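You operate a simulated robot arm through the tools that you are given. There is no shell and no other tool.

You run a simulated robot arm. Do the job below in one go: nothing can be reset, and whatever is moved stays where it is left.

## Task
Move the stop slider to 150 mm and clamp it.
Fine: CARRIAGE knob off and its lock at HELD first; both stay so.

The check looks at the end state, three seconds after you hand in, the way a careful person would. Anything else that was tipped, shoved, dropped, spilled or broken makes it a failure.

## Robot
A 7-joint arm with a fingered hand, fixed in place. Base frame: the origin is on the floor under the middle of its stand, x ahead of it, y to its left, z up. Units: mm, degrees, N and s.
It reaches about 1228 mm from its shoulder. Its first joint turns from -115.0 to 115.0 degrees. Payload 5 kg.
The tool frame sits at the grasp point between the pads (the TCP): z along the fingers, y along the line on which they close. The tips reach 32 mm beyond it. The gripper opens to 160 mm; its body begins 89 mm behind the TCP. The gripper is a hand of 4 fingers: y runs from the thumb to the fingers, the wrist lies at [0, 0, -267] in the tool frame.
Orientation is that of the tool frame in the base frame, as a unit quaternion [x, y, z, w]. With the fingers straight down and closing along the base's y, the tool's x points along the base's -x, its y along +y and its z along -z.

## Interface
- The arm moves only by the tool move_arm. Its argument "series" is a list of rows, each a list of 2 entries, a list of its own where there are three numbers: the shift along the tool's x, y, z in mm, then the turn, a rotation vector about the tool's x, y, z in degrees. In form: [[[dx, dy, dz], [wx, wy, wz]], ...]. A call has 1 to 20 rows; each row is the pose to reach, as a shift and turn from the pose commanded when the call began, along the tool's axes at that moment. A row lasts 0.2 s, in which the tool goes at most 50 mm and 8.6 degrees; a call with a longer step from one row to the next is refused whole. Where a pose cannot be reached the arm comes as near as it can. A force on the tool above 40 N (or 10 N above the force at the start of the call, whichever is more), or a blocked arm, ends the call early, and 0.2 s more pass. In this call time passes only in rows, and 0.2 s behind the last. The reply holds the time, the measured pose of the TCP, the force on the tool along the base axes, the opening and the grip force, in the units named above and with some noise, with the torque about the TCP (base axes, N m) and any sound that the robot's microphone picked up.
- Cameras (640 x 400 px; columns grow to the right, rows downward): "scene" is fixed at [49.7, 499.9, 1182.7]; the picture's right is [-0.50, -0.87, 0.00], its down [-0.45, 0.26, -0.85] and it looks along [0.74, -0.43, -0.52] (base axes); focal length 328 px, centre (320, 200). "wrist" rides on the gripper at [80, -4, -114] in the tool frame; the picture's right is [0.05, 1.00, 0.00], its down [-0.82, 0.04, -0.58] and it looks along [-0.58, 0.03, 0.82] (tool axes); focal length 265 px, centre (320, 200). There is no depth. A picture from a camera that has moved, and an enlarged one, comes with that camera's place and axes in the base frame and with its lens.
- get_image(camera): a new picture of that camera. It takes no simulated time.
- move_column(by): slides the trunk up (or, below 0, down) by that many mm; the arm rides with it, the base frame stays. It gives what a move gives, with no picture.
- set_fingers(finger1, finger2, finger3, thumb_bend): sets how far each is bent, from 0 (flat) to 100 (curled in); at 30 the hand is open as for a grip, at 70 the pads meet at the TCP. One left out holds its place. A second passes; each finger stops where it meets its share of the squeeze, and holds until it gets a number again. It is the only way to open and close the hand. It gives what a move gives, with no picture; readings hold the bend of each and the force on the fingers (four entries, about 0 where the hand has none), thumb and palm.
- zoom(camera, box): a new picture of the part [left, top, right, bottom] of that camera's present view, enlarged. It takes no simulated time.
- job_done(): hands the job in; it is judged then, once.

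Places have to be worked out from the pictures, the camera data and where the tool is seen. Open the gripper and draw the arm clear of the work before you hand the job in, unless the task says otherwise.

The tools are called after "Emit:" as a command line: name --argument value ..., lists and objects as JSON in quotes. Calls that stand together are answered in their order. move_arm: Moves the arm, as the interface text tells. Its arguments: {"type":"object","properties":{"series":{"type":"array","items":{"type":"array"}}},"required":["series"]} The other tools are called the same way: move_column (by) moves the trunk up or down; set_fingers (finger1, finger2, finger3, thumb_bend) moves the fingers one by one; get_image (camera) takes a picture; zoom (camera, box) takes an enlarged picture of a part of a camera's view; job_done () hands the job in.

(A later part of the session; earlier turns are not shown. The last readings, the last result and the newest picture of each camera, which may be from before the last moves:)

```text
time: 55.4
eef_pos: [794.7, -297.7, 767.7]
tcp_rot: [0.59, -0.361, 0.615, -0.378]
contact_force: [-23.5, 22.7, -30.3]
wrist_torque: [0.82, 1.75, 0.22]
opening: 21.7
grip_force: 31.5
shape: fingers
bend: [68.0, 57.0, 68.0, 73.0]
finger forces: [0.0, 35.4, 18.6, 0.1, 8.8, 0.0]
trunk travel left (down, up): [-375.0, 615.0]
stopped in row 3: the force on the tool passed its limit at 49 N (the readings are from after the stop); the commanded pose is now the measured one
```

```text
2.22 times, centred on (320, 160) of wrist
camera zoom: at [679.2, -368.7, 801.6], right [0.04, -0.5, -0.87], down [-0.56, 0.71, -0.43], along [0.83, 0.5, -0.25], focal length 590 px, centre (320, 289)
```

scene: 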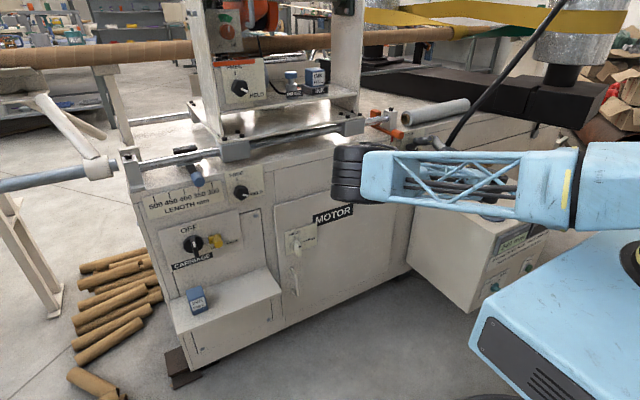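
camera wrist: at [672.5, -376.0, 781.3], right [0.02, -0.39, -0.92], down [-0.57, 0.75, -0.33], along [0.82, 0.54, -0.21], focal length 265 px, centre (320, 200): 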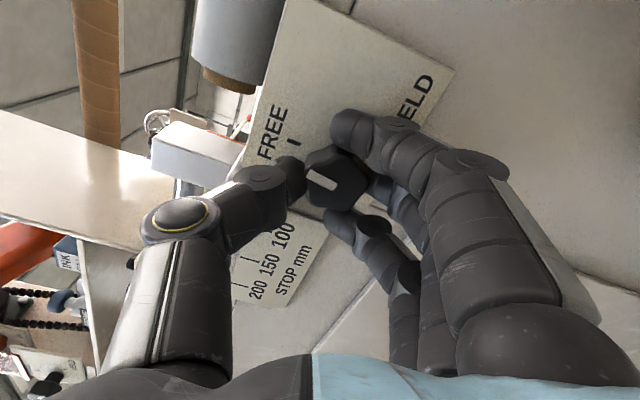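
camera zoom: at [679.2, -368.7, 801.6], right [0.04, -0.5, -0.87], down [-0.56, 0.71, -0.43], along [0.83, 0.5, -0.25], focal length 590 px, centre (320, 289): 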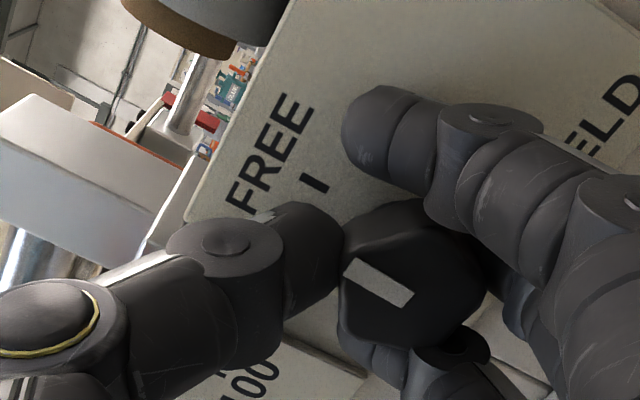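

The arm drifted upward (z 768) instead of turning purely about the knob, loading the middle finger, so it is near a joint limit. I open the hand right away to unload the knob.

Emit:
set_fingers --finger1 50 --finger2 48 --finger3 50 --thumb_bend 58

Emit:
get_image --camera "wrist"

Emit:
zoom --camera "wrist" --box '[200, 90, 440, 270]'

Emit:
get_image --camera "scene"

```text
time: 55.8
eef_pos: [793.2, -296.2, 772.5]
tcp_rot: [0.588, -0.358, 0.617, -0.381]
contact_force: [-34.0, 34.9, -6.3]
wrist_torque: [1.38, 1.59, 0.21]
opening: 72.9
grip_force: 30.2
shape: fingers
bend: [53.0, 51.0, 67.0, 57.0]
finger forces: [6.2, 24.9, 29.0, 0.0, 0.0, 0.1]
trunk travel left (down, up): [-375.0, 615.0]
stopped: the force on the tool passed its limit at 56 N (the readings are from after the stop); the commanded pose is now the measured one
```

```text
taken
camera wrist: at [678.1, -366.6, 806.7], right [0.05, -0.5, -0.87], down [-0.56, 0.7, -0.44], along [0.83, 0.5, -0.25], focal length 265 px, centre (320, 200)
```

wrist: 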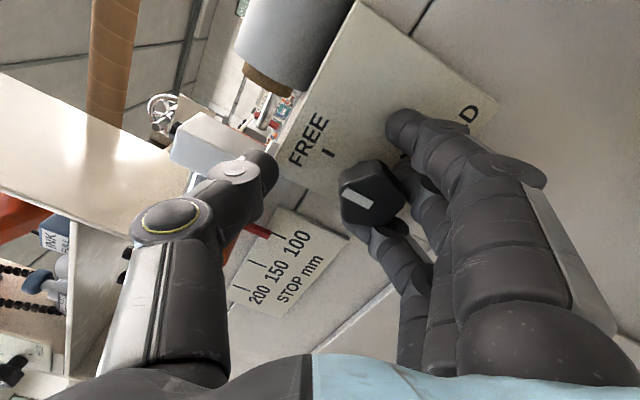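

```text
2.22 times, centred on (320, 180) of wrist
camera zoom: at [678.1, -366.6, 806.7], right [0.05, -0.5, -0.87], down [-0.56, 0.7, -0.44], along [0.83, 0.5, -0.25], focal length 590 px, centre (320, 244)
```

zoom: 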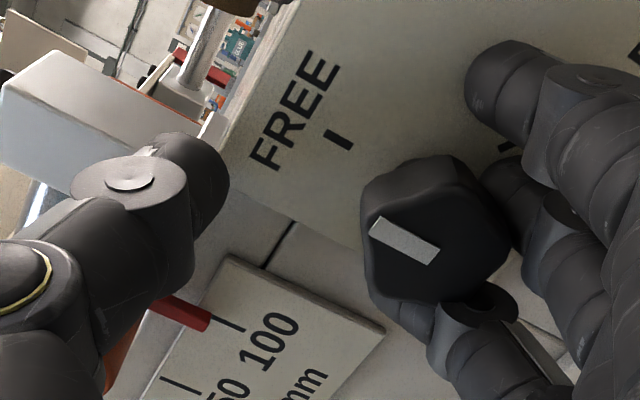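

```text
taken
```

scene: 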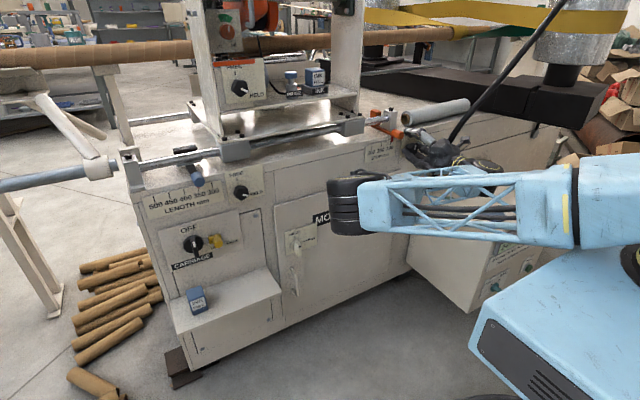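

The thumb is free but fingers 2 and 3 still press the knob from below; the force pushes the tool toward -x and +y. I draw straight back off the panel in small rows.

Emit:
move_arm --series '[[[-2, 0, -4], [0, 0, 0]], [[-3, 0, -10], [0, 0, 0]], [[-3, 0, -18], [0, 0, 0]]]'

Emit:
get_image --camera "wrist"

```text
time: 56.6
eef_pos: [774.2, -302.8, 771.4]
tcp_rot: [0.586, -0.361, 0.62, -0.376]
contact_force: [0.6, 0.9, 0.0]
wrist_torque: [-0.01, 0.02, 0.02]
opening: 76.8
grip_force: 0.0
shape: fingers
bend: [50.0, 48.0, 50.0, 57.0]
finger forces: [0.0, 0.0, 0.0, 0.0, 0.1, 0.0]
trunk travel left (down, up): [-375.0, 615.0]
```

```text
taken
camera wrist: at [657.8, -370.6, 805.0], right [0.04, -0.5, -0.86], down [-0.55, 0.71, -0.44], along [0.83, 0.49, -0.25], focal length 265 px, centre (320, 200)
```

wrist: 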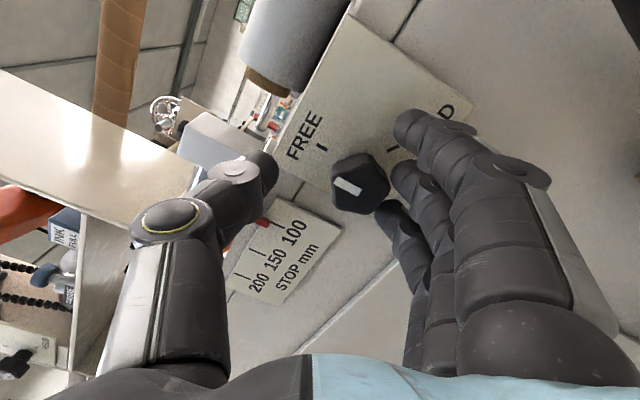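

Contact is gone. I retract further and then look at knob and slider.

Emit:
move_arm --series '[[[0, 0, -25], [0, 0, 0]], [[0, 0, -50], [0, 0, 0]], [[0, 0, -75], [0, 0, 0]]]'

Emit:
get_image --camera "wrist"

Emit:
zoom --camera "wrist" --box '[220, 90, 420, 270]'

Emit:
get_image --camera "scene"

```text
time: 57.4
eef_pos: [706.8, -301.9, 781.0]
tcp_rot: [0.575, -0.361, 0.627, -0.382]
contact_force: [0.6, 0.1, -1.0]
wrist_torque: [0.0, 0.0, 0.0]
opening: 77.1
grip_force: 0.0
shape: fingers
bend: [50.0, 48.0, 50.0, 57.0]
finger forces: [0.0, 0.0, 0.0, 0.0, 0.1, 0.0]
trunk travel left (down, up): [-375.0, 615.0]
```

```text
taken
camera wrist: at [586.9, -370.4, 810.6], right [0.06, -0.49, -0.87], down [-0.54, 0.72, -0.45], along [0.84, 0.49, -0.22], focal length 265 px, centre (320, 200)
```

wrist: 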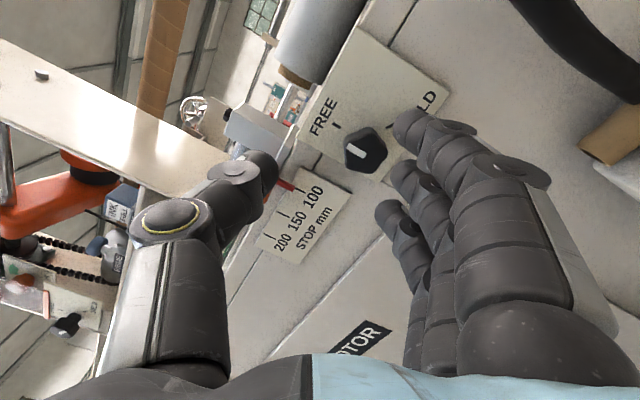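

```text
2.22 times, centred on (320, 180) of wrist
camera zoom: at [586.9, -370.4, 810.6], right [0.06, -0.49, -0.87], down [-0.54, 0.72, -0.45], along [0.84, 0.49, -0.22], focal length 590 px, centre (320, 244)
```

zoom: 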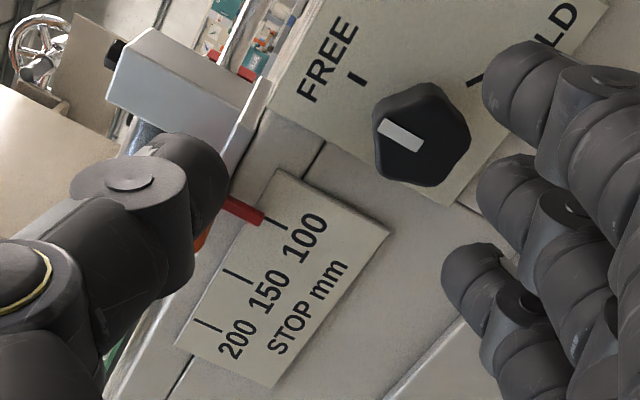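

```text
taken
```

scene: 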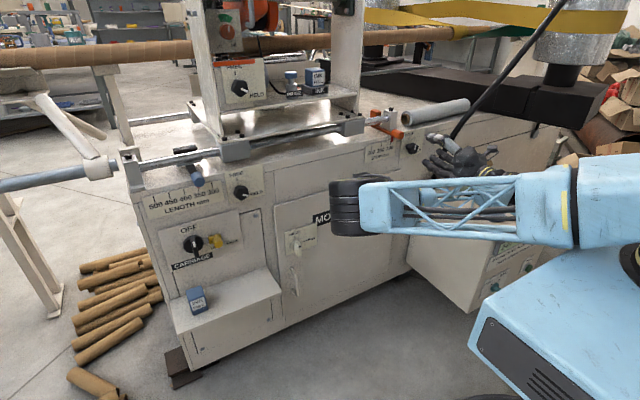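

The white pointer now stands at FREE, and the red slider pointer is still at 100. I roll back to -90° (thumb up, fingers down), rise to the handle's height, and close the hand into a pusher.

Emit:
move_arm --series '[[[3, -7, 0.6], [-0.9, -0.4, 5.5]], [[6, -14, 1.2], [-1.8, -0.8, 11]], [[9, -21, 1.8], [-2.6, -1.1, 16.5]], [[12, -28, 2.4], [-3.5, -1.5, 22]], [[15.6, -35.7, 3], [-4.22, -1.79, 26.5]]]'

Emit:
set_fingers --finger1 70 --finger2 70 --finger3 70 --thumb_bend 70

Emit:
get_image --camera "wrist"

Emit:
get_image --camera "scene"

```text
time: 58.6
eef_pos: [703.0, -294.5, 803.8]
tcp_rot: [0.514, -0.501, 0.491, -0.494]
contact_force: [1.0, -0.2, 0.1]
wrist_torque: [0.02, 0.0, 0.01]
opening: 76.9
grip_force: 0.1
shape: fingers
bend: [50.0, 48.0, 50.0, 57.0]
finger forces: [0.0, 0.0, 0.0, 0.1, 0.0, 0.0]
trunk travel left (down, up): [-375.0, 615.0]
```

```text
time: 59.6
eef_pos: [702.7, -294.8, 804.3]
tcp_rot: [0.514, -0.502, 0.491, -0.493]
contact_force: [-0.1, 0.0, -0.7]
wrist_torque: [-0.01, 0.0, -0.04]
opening: 23.9
grip_force: 0.0
shape: fingers
bend: [70.0, 70.0, 70.0, 70.0]
finger forces: [0.0, 0.1, 0.0, 0.0, 0.1, 0.0]
trunk travel left (down, up): [-375.0, 615.0]
```

```text
taken
camera wrist: at [590.2, -376.6, 811.9], right [-0.03, -0.06, -1.0], down [-0.59, 0.81, -0.03], along [0.81, 0.59, -0.06], focal length 265 px, centre (320, 200)
```

wrist: 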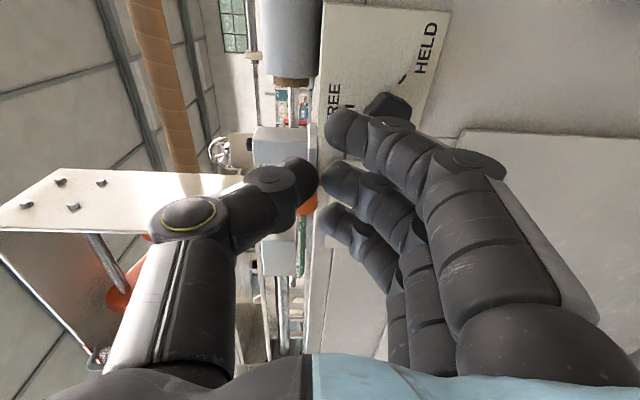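

```text
taken
```

scene: 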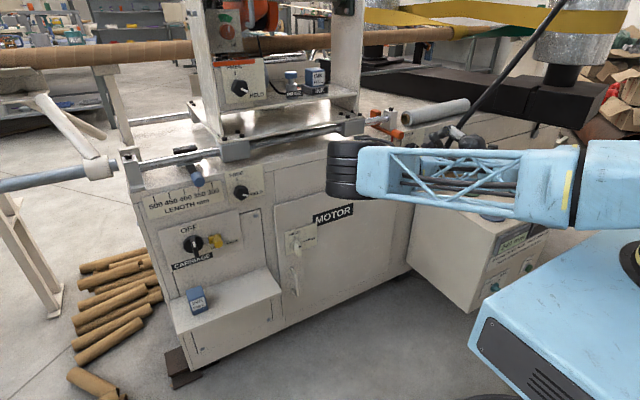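

The pose is close to what I wanted (z 804). The scene camera sees the STOP scale again past the elbow; I zoom there to check the slider.

Emit:
zoom --camera "scene" --box '[350, 90, 500, 190]'

Emit:
zoom --camera "wrist" --box '[230, 80, 430, 280]'

```text
4.00 times, centred on (425, 140) of scene
camera zoom: at [49.7, 499.9, 1182.7], right [-0.5, -0.87, 0.0], down [-0.45, 0.26, -0.85], along [0.74, -0.43, -0.52], focal length 1314 px, centre (-100, 440)
```

zoom: 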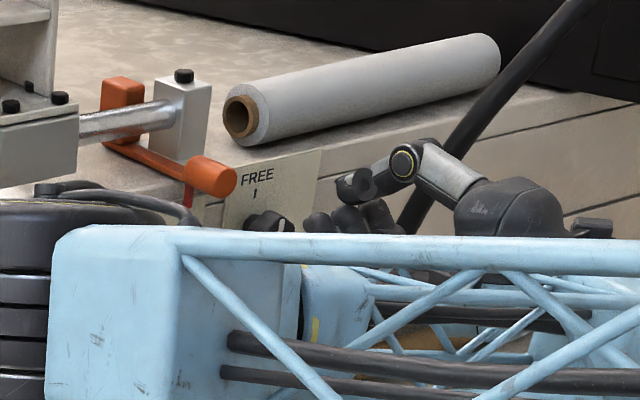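

```text
2.00 times, centred on (330, 180) of wrist
camera zoom: at [590.2, -376.6, 811.9], right [-0.03, -0.06, -1.0], down [-0.59, 0.81, -0.03], along [0.81, 0.59, -0.06], focal length 531 px, centre (300, 240)
```

zoom: 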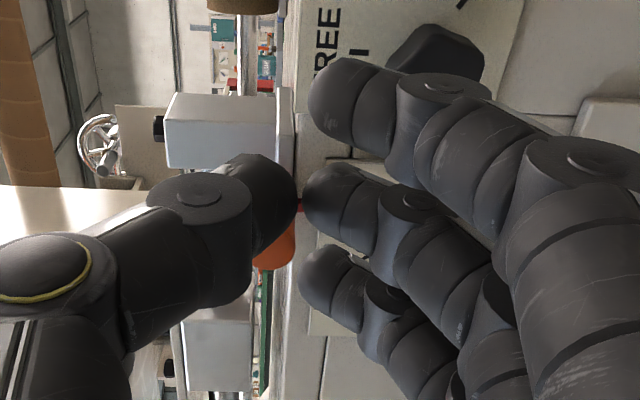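

The handle's end is near (790, -228, 811), with ticks about 40 mm apart, so the slider needs roughly a 40 mm push left. I raise the hand and move forward part way, keeping to the right of the handle.

Emit:
move_arm --series '[[[0, -8, 10], [0.8, 0.4, 0.3]], [[0, -16, 22], [1.7, 0.9, 0.6]], [[0, -16, 40], [1.7, 0.9, 0.6]]]'

Emit:
get_image --camera "wrist"

Emit:
zoom --camera "scene" --box '[350, 90, 500, 190]'

```text
time: 60.4
eef_pos: [742.5, -294.8, 819.2]
tcp_rot: [0.499, -0.5, 0.501, -0.5]
contact_force: [0.2, -0.1, -0.2]
wrist_torque: [-0.02, 0.03, -0.01]
opening: 23.8
grip_force: 0.1
shape: fingers
bend: [70.0, 70.0, 70.0, 70.0]
finger forces: [0.0, 0.0, 0.1, 0.0, 0.1, 0.0]
trunk travel left (down, up): [-375.0, 615.0]
```

```text
taken
camera wrist: at [628.9, -373.9, 823.0], right [0.0, -0.05, -1.0], down [-0.58, 0.82, -0.04], along [0.82, 0.58, -0.03], focal length 265 px, centre (320, 200)
```

wrist: 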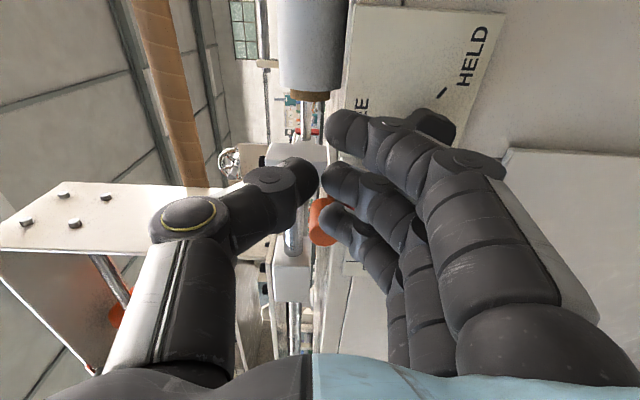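

```text
4.00 times, centred on (425, 140) of scene
camera zoom: at [49.7, 499.9, 1182.7], right [-0.5, -0.87, 0.0], down [-0.45, 0.26, -0.85], along [0.74, -0.43, -0.52], focal length 1314 px, centre (-100, 440)
```

zoom: 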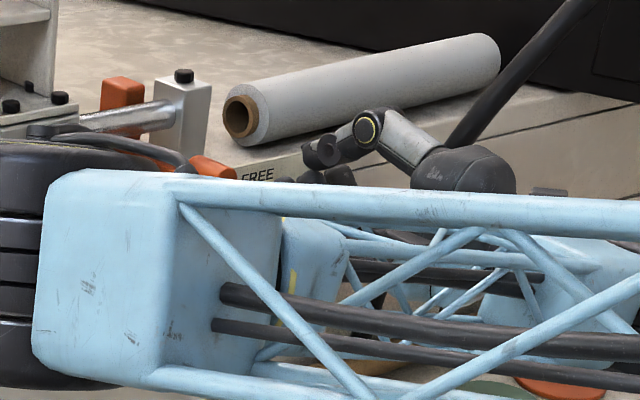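

Pose is exact now, with about 12 mm between the finger side and the handle. I advance 36 mm alongside the handle.

Emit:
move_arm --series '[[[0, 0, 12], [0, 0, 0]], [[0, 0, 24], [0, 0, 0]], [[0, 0, 36], [0, 0, 0]]]'

Emit:
get_image --camera "wrist"

Emit:
zoom --camera "scene" --box '[350, 90, 500, 190]'

```text
time: 61.2
eef_pos: [780.6, -292.9, 819.7]
tcp_rot: [0.5, -0.5, 0.501, -0.499]
contact_force: [-0.5, 0.0, 0.8]
wrist_torque: [0.01, 0.0, 0.02]
opening: 23.8
grip_force: 0.1
shape: fingers
bend: [70.0, 70.0, 70.0, 70.0]
finger forces: [0.0, 0.0, 0.1, 0.0, 0.0, 0.1]
trunk travel left (down, up): [-375.0, 615.0]
```

```text
taken
camera wrist: at [665.2, -373.7, 823.1], right [0.0, -0.05, -1.0], down [-0.58, 0.82, -0.04], along [0.82, 0.58, -0.03], focal length 265 px, centre (320, 200)
```

wrist: 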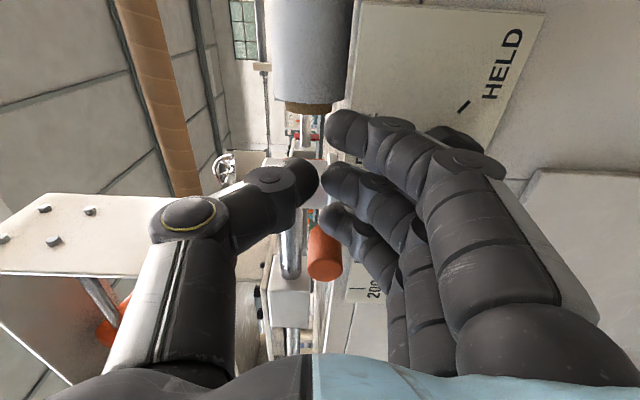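

```text
4.00 times, centred on (425, 140) of scene
camera zoom: at [49.7, 499.9, 1182.7], right [-0.5, -0.87, 0.0], down [-0.45, 0.26, -0.85], along [0.74, -0.43, -0.52], focal length 1314 px, centre (-100, 440)
```

zoom: 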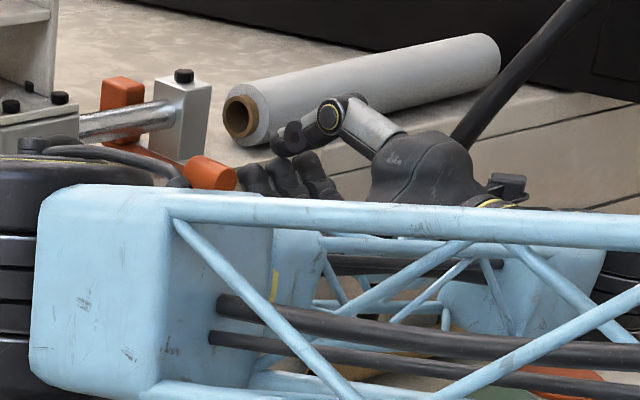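

The fingertips are right beside the handle at its height. I push left 24 mm in 4 mm rows and look.

Emit:
move_arm --series '[[[-4, 0, 0], [0, 0, 0]], [[-8, 0, 0], [0, 0, 0]], [[-12, 0, 0], [0, 0, 0]], [[-16, 0, 0], [0, 0, 0]], [[-20, 0, 0], [0, 0, 0]], [[-24, 0, 0], [0, 0, 0]]]'

Emit:
get_image --camera "wrist"

Emit:
zoom --camera "scene" --box '[350, 90, 500, 190]'

```text
time: 62.6
eef_pos: [778.5, -269.8, 819.2]
tcp_rot: [0.5, -0.5, 0.501, -0.5]
contact_force: [-0.1, -0.6, 0.0]
wrist_torque: [-0.01, -0.02, -0.07]
opening: 23.8
grip_force: 0.4
shape: fingers
bend: [70.0, 70.0, 70.0, 70.0]
finger forces: [0.0, 0.1, 1.1, 0.0, 0.0, 0.0]
trunk travel left (down, up): [-375.0, 615.0]
```

```text
taken
camera wrist: at [664.4, -349.9, 822.2], right [0.0, -0.05, -1.0], down [-0.58, 0.82, -0.04], along [0.82, 0.58, -0.03], focal length 265 px, centre (320, 200)
```

wrist: 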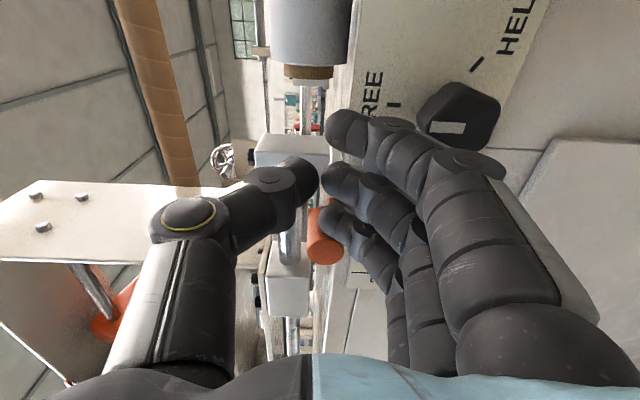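

```text
4.00 times, centred on (425, 140) of scene
camera zoom: at [49.7, 499.9, 1182.7], right [-0.5, -0.87, 0.0], down [-0.45, 0.26, -0.85], along [0.74, -0.43, -0.52], focal length 1314 px, centre (-100, 440)
```

zoom: 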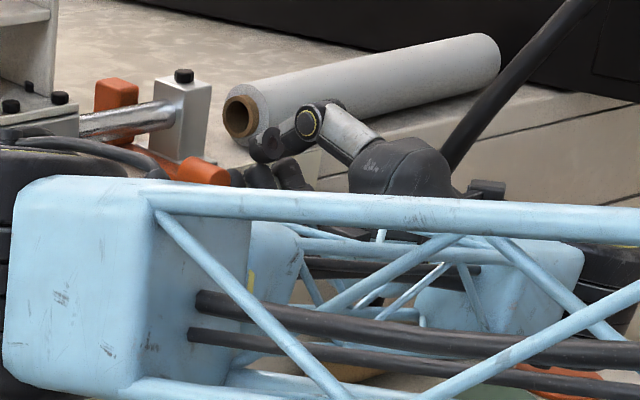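

The slider follows with almost no resistance (about 10 mm so far). I push another 22 mm, then back off to read the scale.

Emit:
move_arm --series '[[[-4, 0, 0], [0, 0, 0]], [[-8, 0, 0], [0, 0, 0]], [[-12, 0, 0], [0, 0, 0]], [[-16, 0, 0], [0, 0, 0]], [[-20, 0, 0], [0, 0, 0]], [[-22, 0, 0], [0, 0, 0]]]'

Emit:
get_image --camera "wrist"

Emit:
zoom --camera "scene" --box '[350, 90, 500, 190]'

```text
time: 64.0
eef_pos: [780.5, -248.1, 818.2]
tcp_rot: [0.499, -0.5, 0.501, -0.499]
contact_force: [0.3, -1.8, 0.6]
wrist_torque: [0.04, -0.01, -0.02]
opening: 23.7
grip_force: 0.3
shape: fingers
bend: [70.0, 70.0, 70.0, 70.0]
finger forces: [0.1, 0.0, 1.2, 0.1, 0.1, 0.0]
trunk travel left (down, up): [-375.0, 615.0]
```

```text
taken
camera wrist: at [664.7, -328.1, 821.7], right [0.0, -0.05, -1.0], down [-0.58, 0.82, -0.04], along [0.82, 0.58, -0.03], focal length 265 px, centre (320, 200)
```

wrist: 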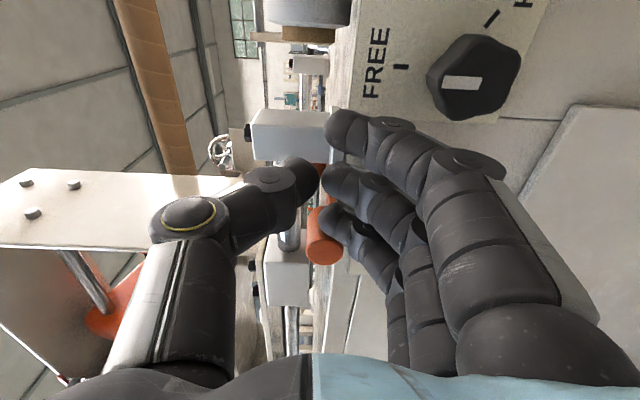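

```text
4.00 times, centred on (425, 140) of scene
camera zoom: at [49.7, 499.9, 1182.7], right [-0.5, -0.87, 0.0], down [-0.45, 0.26, -0.85], along [0.74, -0.43, -0.52], focal length 1314 px, centre (-100, 440)
```

zoom: 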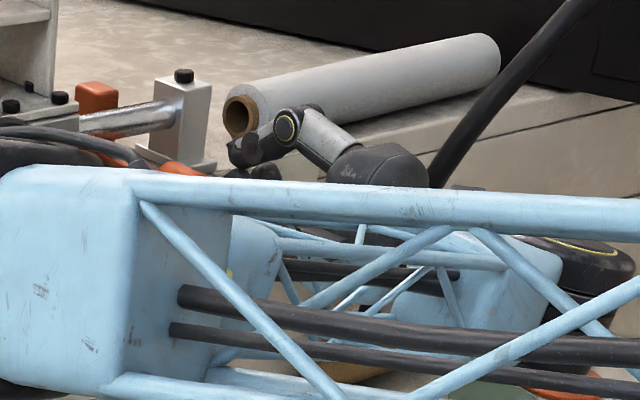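

About 32 mm of travel done. I shift off the handle, back away and lower, then open the hand a little so the camera can read the scale.

Emit:
move_arm --series '[[[6, 0, 0], [0, 0, 0]], [[12, 0, -15], [0, 0, 0]], [[16, 0, -45], [0, 0, 0]], [[25, 15, -70], [0, 0, 0]], [[30, 35, -80], [0, 0, 0]]]'

Emit:
set_fingers --finger1 48 --finger2 48 --finger3 48 --thumb_bend 48

Emit:
get_image --camera "wrist"

Emit:
zoom --camera "wrist" --box '[240, 80, 420, 280]'

```text
time: 65.2
eef_pos: [698.7, -277.1, 785.3]
tcp_rot: [0.499, -0.5, 0.502, -0.499]
contact_force: [-1.0, 0.8, 0.1]
wrist_torque: [-0.03, 0.02, -0.01]
opening: 23.8
grip_force: 0.1
shape: fingers
bend: [70.0, 70.0, 70.0, 70.0]
finger forces: [0.0, 0.0, 0.0, 0.1, 0.0, 0.0]
trunk travel left (down, up): [-375.0, 615.0]
```

```text
time: 66.2
eef_pos: [699.3, -277.3, 785.2]
tcp_rot: [0.499, -0.5, 0.501, -0.5]
contact_force: [0.4, 0.8, 0.2]
wrist_torque: [-0.01, -0.01, -0.03]
opening: 98.1
grip_force: 0.1
shape: fingers
bend: [48.0, 48.0, 48.0, 48.0]
finger forces: [0.0, 0.1, 0.1, 0.0, 0.0, 0.0]
trunk travel left (down, up): [-375.0, 615.0]
```

```text
taken
camera wrist: at [584.7, -357.3, 789.1], right [0.0, -0.05, -1.0], down [-0.58, 0.82, -0.04], along [0.82, 0.58, -0.03], focal length 265 px, centre (320, 200)
```

wrist: 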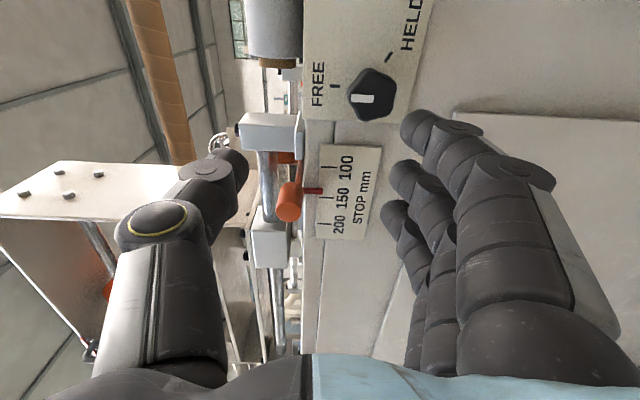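

```text
2.00 times, centred on (330, 180) of wrist
camera zoom: at [584.7, -357.3, 789.1], right [0.0, -0.05, -1.0], down [-0.58, 0.82, -0.04], along [0.82, 0.58, -0.03], focal length 531 px, centre (300, 240)
```

zoom: 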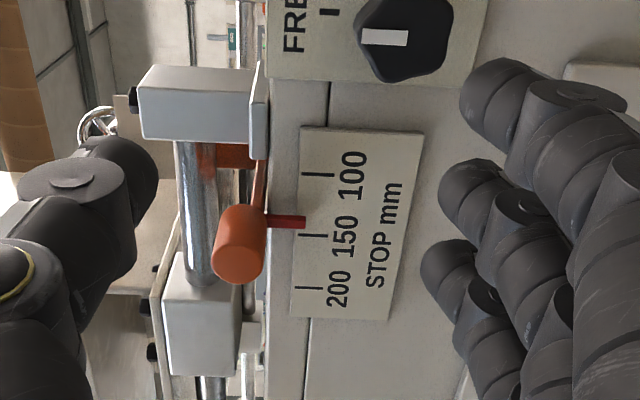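

A clear view: the red pointer lies between 100 and 150, roughly at 137–140. I zoom tightly for a precise reading.

Emit:
zoom --camera "wrist" --box '[285, 140, 365, 230]'

```text
4.44 times, centred on (325, 185) of wrist
camera zoom: at [584.7, -357.3, 789.1], right [0.0, -0.05, -1.0], down [-0.58, 0.82, -0.04], along [0.82, 0.58, -0.03], focal length 1180 px, centre (298, 267)
```

zoom: 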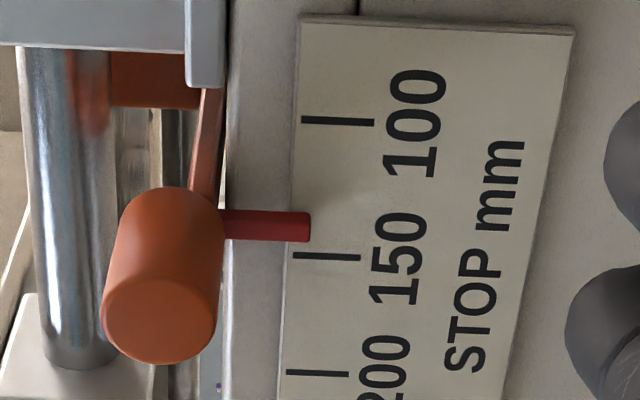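

With the pointer about 5 mm proud of the plate, parallax-corrected from two views, it still needs roughly 12 mm. I close the hand, return beside the handle and push to within about 2 mm of that.

Emit:
set_fingers --finger1 70 --finger2 70 --finger3 70 --thumb_bend 70

Emit:
move_arm --series '[[[0, -17, 5], [0, 0, 0]], [[0, -34, 15], [0, 0, 0]], [[-6, -34, 45], [0, 0, 0]], [[-12, -34, 70], [0, 0, 0]], [[-14, -34, 80], [0, 0, 0]]]'

Emit:
get_image --camera "wrist"

```text
time: 67.2
eef_pos: [699.2, -277.2, 784.6]
tcp_rot: [0.499, -0.5, 0.501, -0.5]
contact_force: [0.3, -0.6, 0.4]
wrist_torque: [0.03, 0.03, 0.01]
opening: 23.6
grip_force: 0.0
shape: fingers
bend: [70.0, 70.0, 70.0, 70.0]
finger forces: [0.0, 0.0, 0.1, 0.0, 0.1, 0.0]
trunk travel left (down, up): [-375.0, 615.0]
```

```text
time: 68.4
eef_pos: [778.7, -262.9, 818.2]
tcp_rot: [0.5, -0.5, 0.5, -0.499]
contact_force: [-1.0, 0.3, -0.8]
wrist_torque: [0.0, 0.0, 0.0]
opening: 23.7
grip_force: 0.2
shape: fingers
bend: [70.0, 70.0, 70.0, 70.0]
finger forces: [0.1, 0.0, 0.0, 0.1, 0.0, 0.0]
trunk travel left (down, up): [-375.0, 615.0]
```

```text
taken
camera wrist: at [665.3, -343.5, 822.0], right [0.0, -0.05, -1.0], down [-0.58, 0.82, -0.04], along [0.82, 0.58, -0.03], focal length 265 px, centre (320, 200)
```

wrist: 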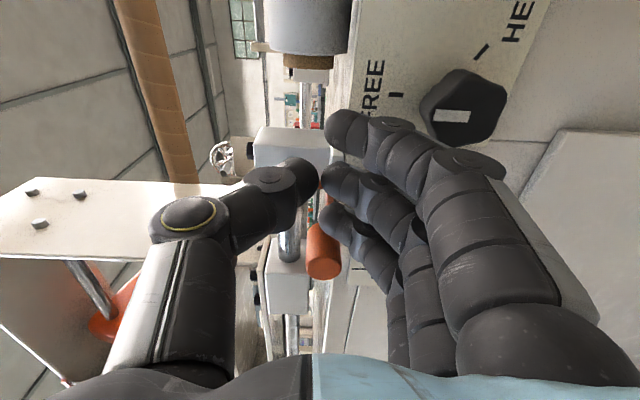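

I'm beside the handle again with a gap of about 15 mm. I push left 25 mm in small rows.

Emit:
move_arm --series '[[[-4, 0, 0], [0, 0, 0]], [[-8, 0, 0], [0, 0, 0]], [[-12, 0, 0], [0, 0, 0]], [[-16, 0, 0], [0, 0, 0]], [[-20, 0, 0], [0, 0, 0]], [[-23, 0, 0], [0, 0, 0]], [[-25, 0, 0], [0, 0, 0]]]'

Emit:
move_arm --series '[[[6, 0, 0], [0, 0, 0]], [[12, 0, -15], [0, 0, 0]], [[16, 0, -45], [0, 0, 0]], [[25, 15, -70], [0, 0, 0]], [[30, 35, -80], [0, 0, 0]]]'

Emit:
set_fingers --finger1 48 --finger2 48 --finger3 48 --thumb_bend 48

Emit:
get_image --camera "wrist"

Emit:
zoom --camera "wrist" --box '[285, 140, 365, 230]'

```text
time: 70.0
eef_pos: [778.7, -240.2, 817.7]
tcp_rot: [-0.5, 0.5, -0.5, 0.5]
contact_force: [-0.4, -0.7, -2.1]
wrist_torque: [-0.03, 0.01, -0.02]
opening: 23.6
grip_force: 0.4
shape: fingers
bend: [70.0, 70.0, 70.0, 70.0]
finger forces: [0.0, 0.0, 1.2, 0.1, 0.1, 0.0]
trunk travel left (down, up): [-375.0, 615.0]
```

```text
time: 71.2
eef_pos: [698.3, -269.8, 782.9]
tcp_rot: [0.499, -0.5, 0.501, -0.5]
contact_force: [-0.2, -0.3, 0.5]
wrist_torque: [0.0, -0.03, -0.03]
opening: 23.7
grip_force: 0.0
shape: fingers
bend: [70.0, 70.0, 70.0, 70.0]
finger forces: [0.1, 0.0, 0.1, 0.0, 0.0, 0.1]
trunk travel left (down, up): [-375.0, 615.0]
```

```text
time: 72.2
eef_pos: [699.3, -269.7, 782.6]
tcp_rot: [0.5, -0.5, 0.501, -0.499]
contact_force: [0.2, 0.5, 1.0]
wrist_torque: [0.0, -0.01, 0.0]
opening: 98.5
grip_force: 0.1
shape: fingers
bend: [48.0, 48.0, 48.0, 48.0]
finger forces: [0.0, 0.1, 0.0, 0.0, 0.0, 0.0]
trunk travel left (down, up): [-375.0, 615.0]
```

```text
taken
camera wrist: at [583.9, -349.7, 786.4], right [0.0, -0.05, -1.0], down [-0.58, 0.82, -0.04], along [0.82, 0.58, -0.03], focal length 265 px, centre (320, 200)
```

wrist: 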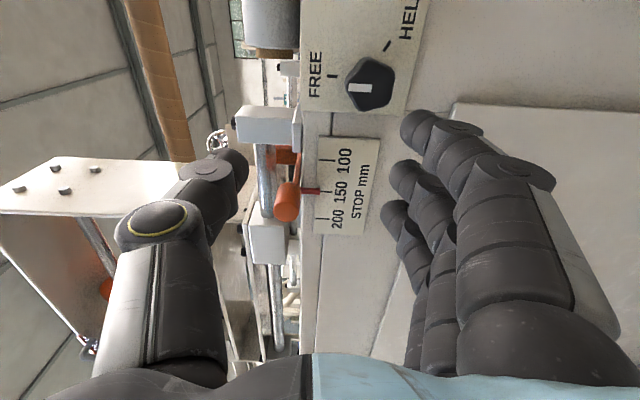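

```text
4.44 times, centred on (325, 185) of wrist
camera zoom: at [583.9, -349.7, 786.4], right [0.0, -0.05, -1.0], down [-0.58, 0.82, -0.04], along [0.82, 0.58, -0.03], focal length 1180 px, centre (298, 267)
```

zoom: 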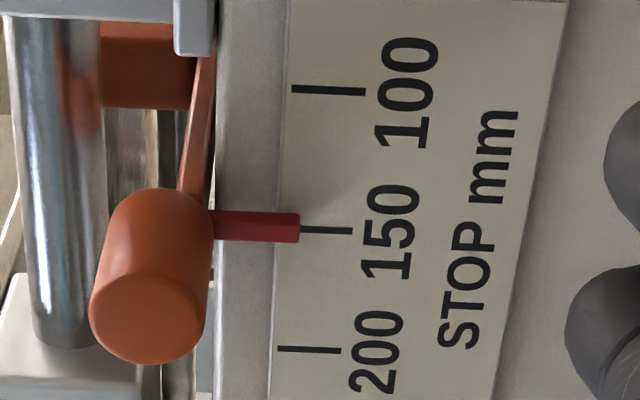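

In this oblique view the pointer lines up with the 150 tick, but being proud of the plate it is really a few mm short. I shift the hand left 150 mm (still well in front) to view the pointer straight on.

Emit:
move_arm --series '[[[-30, 0, 0], [0, 0, 0]], [[-60, 0, 0], [0, 0, 0]], [[-90, 0, 0], [0, 0, 0]], [[-120, 0, 0], [0, 0, 0]], [[-150, 0, 0], [0, 0, 0]]]'

Emit:
get_image --camera "wrist"

Emit:
zoom --camera "wrist" --box '[270, 0, 370, 80]'

```text
time: 73.4
eef_pos: [698.8, -118.2, 783.1]
tcp_rot: [-0.499, 0.501, -0.5, 0.499]
contact_force: [0.7, -0.9, -0.8]
wrist_torque: [0.04, -0.04, 0.04]
opening: 98.3
grip_force: 0.0
shape: fingers
bend: [48.0, 48.0, 48.0, 48.0]
finger forces: [0.0, 0.0, 0.0, 0.0, 0.0, 0.0]
trunk travel left (down, up): [-375.0, 615.0]
```

```text
taken
camera wrist: at [585.0, -198.0, 787.7], right [0.0, -0.05, -1.0], down [-0.58, 0.82, -0.04], along [0.82, 0.57, -0.03], focal length 265 px, centre (320, 200)
```

wrist: 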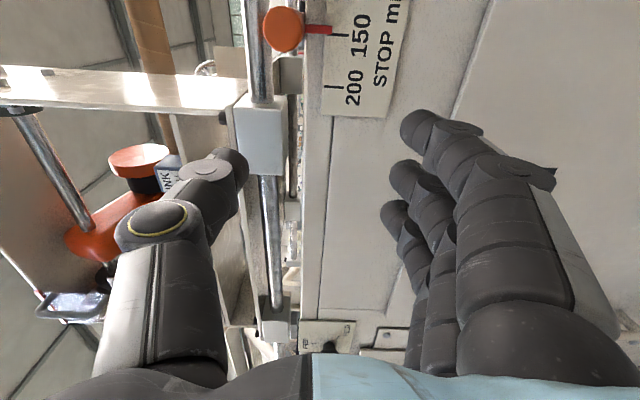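

```text
5.00 times, centred on (320, 40) of wrist
camera zoom: at [585.0, -198.0, 787.7], right [0.0, -0.05, -1.0], down [-0.58, 0.82, -0.04], along [0.82, 0.57, -0.03], focal length 1327 px, centre (320, 1000)
```

zoom: 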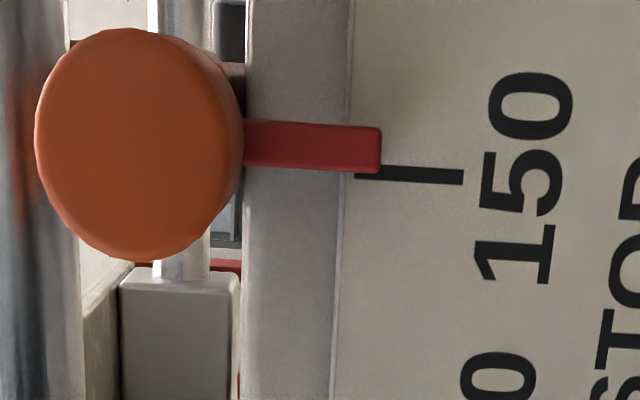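

Nearly straight on, the pointer's centre is about 3.7 mm right of the 150 tick. I return beside the handle for one more small push of that amount.

Emit:
set_fingers --finger1 70 --finger2 70 --finger3 70 --thumb_bend 70

Emit:
move_arm --series '[[[35, 0, 0], [0, 0, 0]], [[70, 0, 0], [0, 0, 0]], [[105, 0, 0], [0, 0, 0]], [[136, -15, 0], [0, 0, 0]], [[137, -35, 15], [0, 0, 0]], [[137, -35, 48], [0, 0, 0]], [[137, -35, 80], [0, 0, 0]]]'

Emit:
get_image --camera "wrist"

```text
time: 74.4
eef_pos: [698.6, -116.9, 783.5]
tcp_rot: [-0.5, 0.501, -0.5, 0.499]
contact_force: [-0.2, -0.7, -0.2]
wrist_torque: [0.01, 0.0, 0.0]
opening: 23.6
grip_force: 0.0
shape: fingers
bend: [70.0, 70.0, 70.0, 70.0]
finger forces: [0.0, 0.0, 0.0, 0.1, 0.0, 0.0]
trunk travel left (down, up): [-375.0, 615.0]
```

```text
time: 76.0
eef_pos: [781.5, -255.6, 816.9]
tcp_rot: [0.499, -0.5, 0.501, -0.5]
contact_force: [-0.7, -0.1, 0.1]
wrist_torque: [0.01, 0.02, 0.0]
opening: 23.8
grip_force: 0.2
shape: fingers
bend: [70.0, 70.0, 70.0, 70.0]
finger forces: [0.0, 0.0, 0.0, 0.0, 0.0, 0.0]
trunk travel left (down, up): [-375.0, 615.0]
```

```text
taken
camera wrist: at [666.0, -334.9, 821.2], right [0.0, -0.05, -1.0], down [-0.58, 0.82, -0.04], along [0.82, 0.57, -0.03], focal length 265 px, centre (320, 200)
```

wrist: 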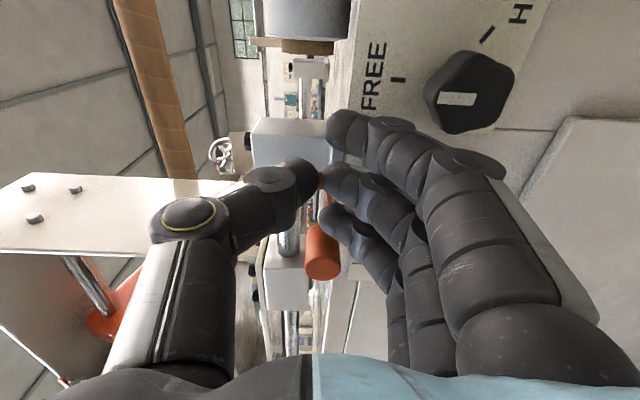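

I'm about 15 mm short of the last contact point; I push 19 mm so the slider advances about 3.7 mm, then back off and look straight on again.

Emit:
move_arm --series '[[[-4, 0, 0], [0, 0, 0]], [[-8, 0, 0], [0, 0, 0]], [[-12, 0, 0], [0, 0, 0]], [[-15, 0, 0], [0, 0, 0]], [[-17, 0, 0], [0, 0, 0]], [[-19, 0, 0], [0, 0, 0]]]'

Emit:
move_arm --series '[[[6, 0, 0], [0, 0, 0]], [[12, 0, -15], [0, 0, 0]], [[16, 0, -45], [0, 0, 0]], [[20, 15, -70], [0, 0, 0]], [[10, 35, -80], [0, 0, 0]], [[-30, 35, -80], [0, 0, 0]], [[-70, 35, -80], [0, 0, 0]], [[-110, 35, -80], [0, 0, 0]], [[-120, 35, -80], [0, 0, 0]]]'

Emit:
get_image --camera "wrist"

Emit:
zoom --camera "wrist" --box '[270, 0, 370, 80]'

```text
time: 77.4
eef_pos: [779.8, -236.1, 818.3]
tcp_rot: [-0.5, 0.5, -0.5, 0.5]
contact_force: [0.7, -1.1, -0.1]
wrist_torque: [-0.02, -0.04, -0.04]
opening: 23.4
grip_force: 0.6
shape: fingers
bend: [70.0, 70.0, 70.0, 70.0]
finger forces: [0.0, 0.0, 1.2, 0.0, 0.0, 0.0]
trunk travel left (down, up): [-375.0, 615.0]
```

```text
time: 79.4
eef_pos: [701.8, -115.2, 782.0]
tcp_rot: [0.5, -0.501, 0.501, -0.499]
contact_force: [-0.8, -0.1, 0.2]
wrist_torque: [-0.04, -0.02, -0.02]
opening: 23.4
grip_force: 0.0
shape: fingers
bend: [70.0, 70.0, 70.0, 70.0]
finger forces: [0.0, 0.0, 0.0, 0.0, 0.1, 0.0]
trunk travel left (down, up): [-375.0, 615.0]
```

```text
taken
camera wrist: at [586.2, -196.1, 785.6], right [0.0, -0.05, -1.0], down [-0.58, 0.82, -0.04], along [0.82, 0.57, -0.03], focal length 265 px, centre (320, 200)
```

wrist: 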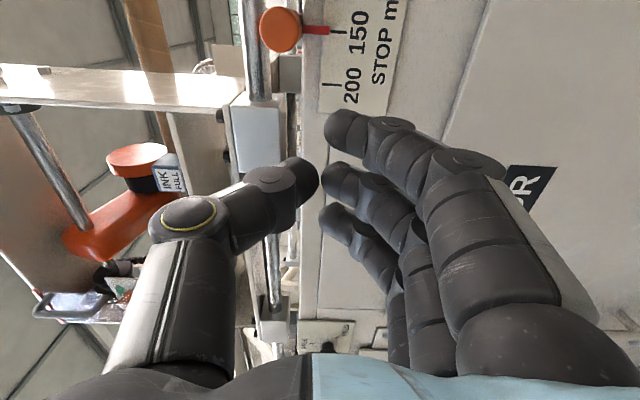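

```text
5.00 times, centred on (320, 40) of wrist
camera zoom: at [586.2, -196.1, 785.6], right [0.0, -0.05, -1.0], down [-0.58, 0.82, -0.04], along [0.82, 0.57, -0.03], focal length 1327 px, centre (320, 1000)
```

zoom: 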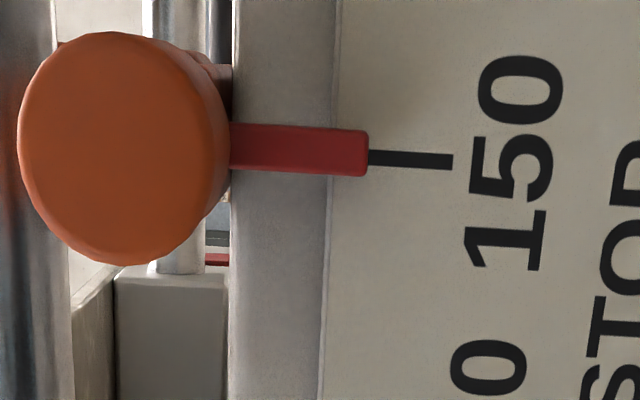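

The pointer now sits on the 150 tick within about half a millimetre. Next I clamp: the knob must turn 120° clockwise, so I'll do it in two grips within the wrist's range, starting at roll -54°. I move in front of the knob and open the hand.

Emit:
move_arm --series '[[[31, 7, 0], [0, 0, 6]], [[62, 14, 0], [0, 0, 12]], [[93, 21, 0], [0, 0, 18]], [[124, 28, 0], [0, 0, 24]], [[155, 35, 0], [0, 0, 30]], [[188, 40, 0], [0, 0, 36]]]'

Emit:
set_fingers --finger1 52 --finger2 52 --finger3 52 --thumb_bend 52

Emit:
get_image --camera "wrist"

Emit:
zoom --camera "wrist" --box '[220, 50, 420, 210]'

```text
time: 80.8
eef_pos: [700.8, -303.6, 743.5]
tcp_rot: [-0.319, 0.63, -0.322, 0.631]
contact_force: [0.3, -0.7, 0.6]
wrist_torque: [0.02, 0.0, -0.04]
opening: 23.7
grip_force: 0.0
shape: fingers
bend: [70.0, 70.0, 70.0, 70.0]
finger forces: [0.0, 0.1, 0.1, 0.0, 0.0, 0.0]
trunk travel left (down, up): [-375.0, 615.0]
```

```text
time: 81.8
eef_pos: [701.2, -303.3, 741.6]
tcp_rot: [-0.319, 0.63, -0.323, 0.63]
contact_force: [0.4, 0.5, 0.0]
wrist_torque: [0.0, 0.02, 0.01]
opening: 82.7
grip_force: 0.0
shape: fingers
bend: [52.0, 52.0, 52.0, 52.0]
finger forces: [0.0, 0.1, 0.0, 0.1, 0.0, 0.0]
trunk travel left (down, up): [-375.0, 615.0]
```

```text
taken
camera wrist: at [586.0, -371.4, 698.8], right [0.0, 0.55, -0.84], down [-0.58, 0.69, 0.44], along [0.82, 0.48, 0.32], focal length 265 px, centre (320, 200)
```

wrist: 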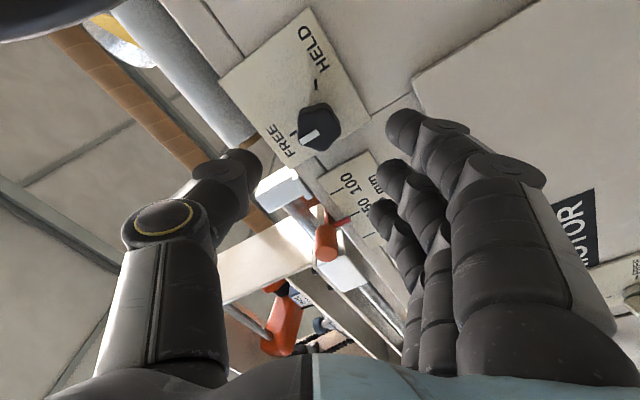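

```text
2.50 times, centred on (320, 130) of wrist
camera zoom: at [586.0, -371.4, 698.8], right [0.0, 0.55, -0.84], down [-0.58, 0.69, 0.44], along [0.82, 0.48, 0.32], focal length 664 px, centre (320, 375)
```

zoom: 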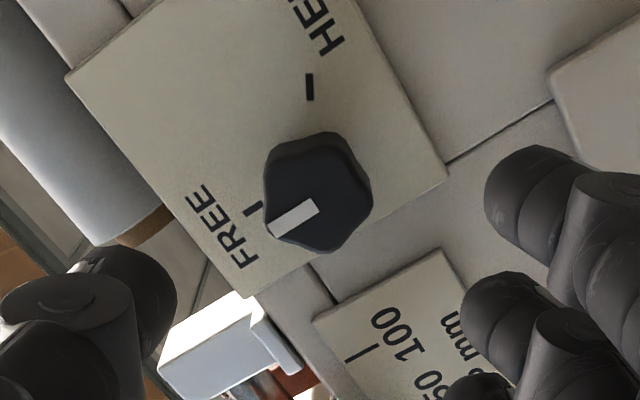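

The knob is seen at FREE, axis near (y -305, z 743). I advance to 60 mm closer and check centring.

Emit:
move_arm --series '[[[0, -1, 20], [0, 0, 0]], [[0, -1.8, 42], [0, 0, 0]], [[0, -1.8, 60], [0, 0, 0]]]'

Emit:
get_image --camera "wrist"

Emit:
zoom --camera "wrist" --box '[200, 70, 440, 250]'

```text
time: 82.6
eef_pos: [758.8, -306.1, 744.3]
tcp_rot: [-0.32, 0.631, -0.321, 0.63]
contact_force: [0.3, -0.3, 0.7]
wrist_torque: [0.0, 0.0, 0.03]
opening: 82.9
grip_force: 0.1
shape: fingers
bend: [52.0, 52.0, 52.0, 52.0]
finger forces: [0.0, 0.1, 0.0, 0.1, 0.0, 0.0]
trunk travel left (down, up): [-375.0, 615.0]
```

```text
taken
camera wrist: at [644.5, -372.6, 699.7], right [0.0, 0.55, -0.84], down [-0.58, 0.69, 0.44], along [0.82, 0.48, 0.32], focal length 265 px, centre (320, 200)
```

wrist: 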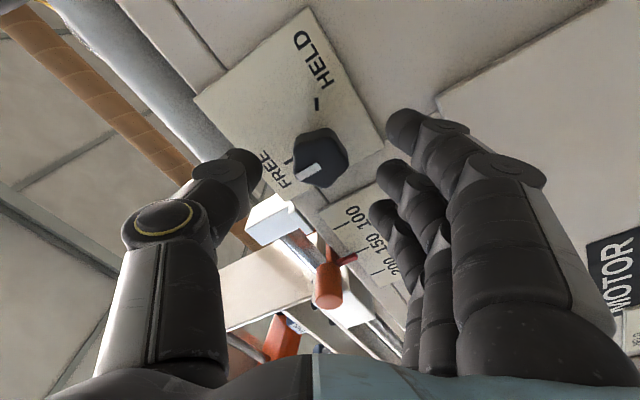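

```text
2.22 times, centred on (320, 160) of wrist
camera zoom: at [644.5, -372.6, 699.7], right [0.0, 0.55, -0.84], down [-0.58, 0.69, 0.44], along [0.82, 0.48, 0.32], focal length 590 px, centre (320, 289)
```

zoom: 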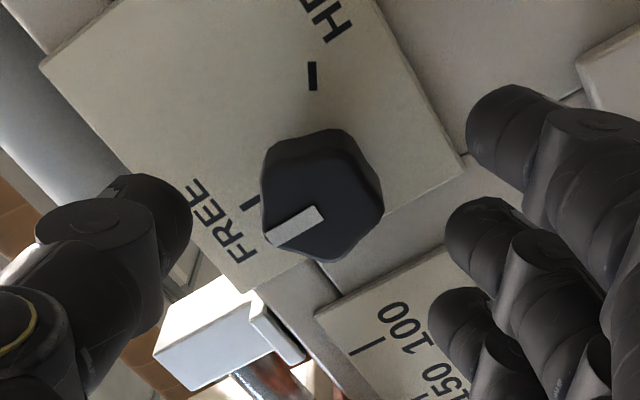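

Well centred. I advance the last 24 mm and close on the knob with thumb and middle finger, outer fingers just alongside.

Emit:
move_arm --series '[[[0, 0, 8], [0, 0, 0]], [[0, 0, 16], [0, 0, 0]], [[0, 0, 24], [0, 0, 0]]]'

Emit:
set_fingers --finger1 66 --finger2 80 --finger3 66 --thumb_bend 80

Emit:
zoom --camera "wrist" --box '[200, 70, 440, 250]'

```text
time: 83.4
eef_pos: [782.4, -305.1, 744.5]
tcp_rot: [-0.32, 0.63, -0.322, 0.63]
contact_force: [0.0, 0.2, 0.1]
wrist_torque: [0.01, -0.02, -0.01]
opening: 82.6
grip_force: 0.0
shape: fingers
bend: [52.0, 52.0, 52.0, 52.0]
finger forces: [0.1, 0.0, 0.0, 0.0, 0.1, 0.0]
trunk travel left (down, up): [-375.0, 615.0]
```

```text
time: 84.4
eef_pos: [783.6, -304.6, 744.1]
tcp_rot: [-0.32, 0.629, -0.322, 0.631]
contact_force: [17.4, -13.1, 13.4]
wrist_torque: [0.05, -0.08, -0.16]
opening: 38.4
grip_force: 18.0
shape: fingers
bend: [66.0, 63.0, 66.0, 66.0]
finger forces: [0.0, 8.2, 0.1, 0.1, 27.1, 0.1]
trunk travel left (down, up): [-375.0, 615.0]
```

```text
2.22 times, centred on (320, 160) of wrist
camera zoom: at [668.7, -372.8, 700.7], right [0.0, 0.54, -0.84], down [-0.58, 0.69, 0.44], along [0.82, 0.48, 0.32], focal length 590 px, centre (320, 289)
```

zoom: 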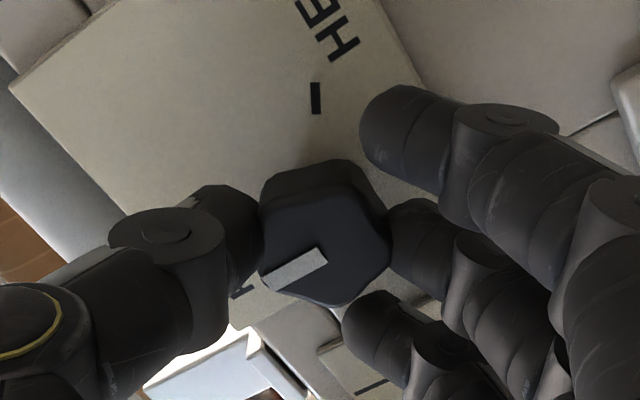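

The knob is gripped like before. I turn +28° (clockwise) and check that it follows.

Emit:
move_arm --series '[[[0, 0, 0], [0, 0, 7]], [[0, 0, 0], [0, 0, 14]], [[0, 0, 0], [0, 0, 21]], [[0, 0, 0], [0, 0, 28]]]'

Emit:
zoom --camera "wrist" --box '[200, 70, 440, 250]'

```text
time: 85.4
eef_pos: [783.5, -305.3, 744.7]
tcp_rot: [-0.157, 0.689, -0.16, 0.689]
contact_force: [14.6, -13.4, 12.8]
wrist_torque: [0.02, -0.18, -0.08]
opening: 38.4
grip_force: 17.9
shape: fingers
bend: [66.0, 63.0, 66.0, 66.0]
finger forces: [0.0, 8.7, 0.0, 0.0, 26.8, 0.0]
trunk travel left (down, up): [-375.0, 615.0]
```

```text
2.22 times, centred on (320, 160) of wrist
camera zoom: at [668.8, -344.2, 673.3], right [0.0, 0.88, -0.48], down [-0.58, 0.4, 0.71], along [0.82, 0.28, 0.51], focal length 590 px, centre (320, 289)
```

zoom: 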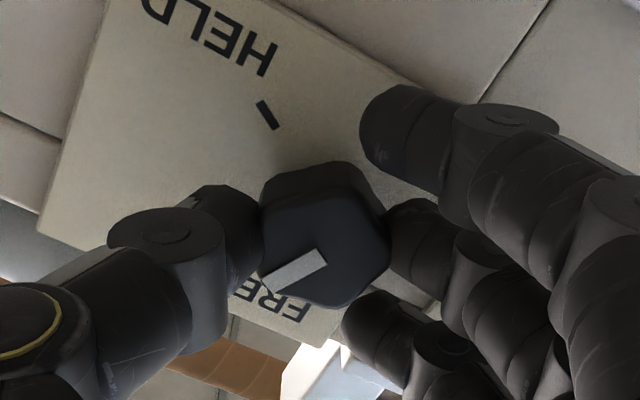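

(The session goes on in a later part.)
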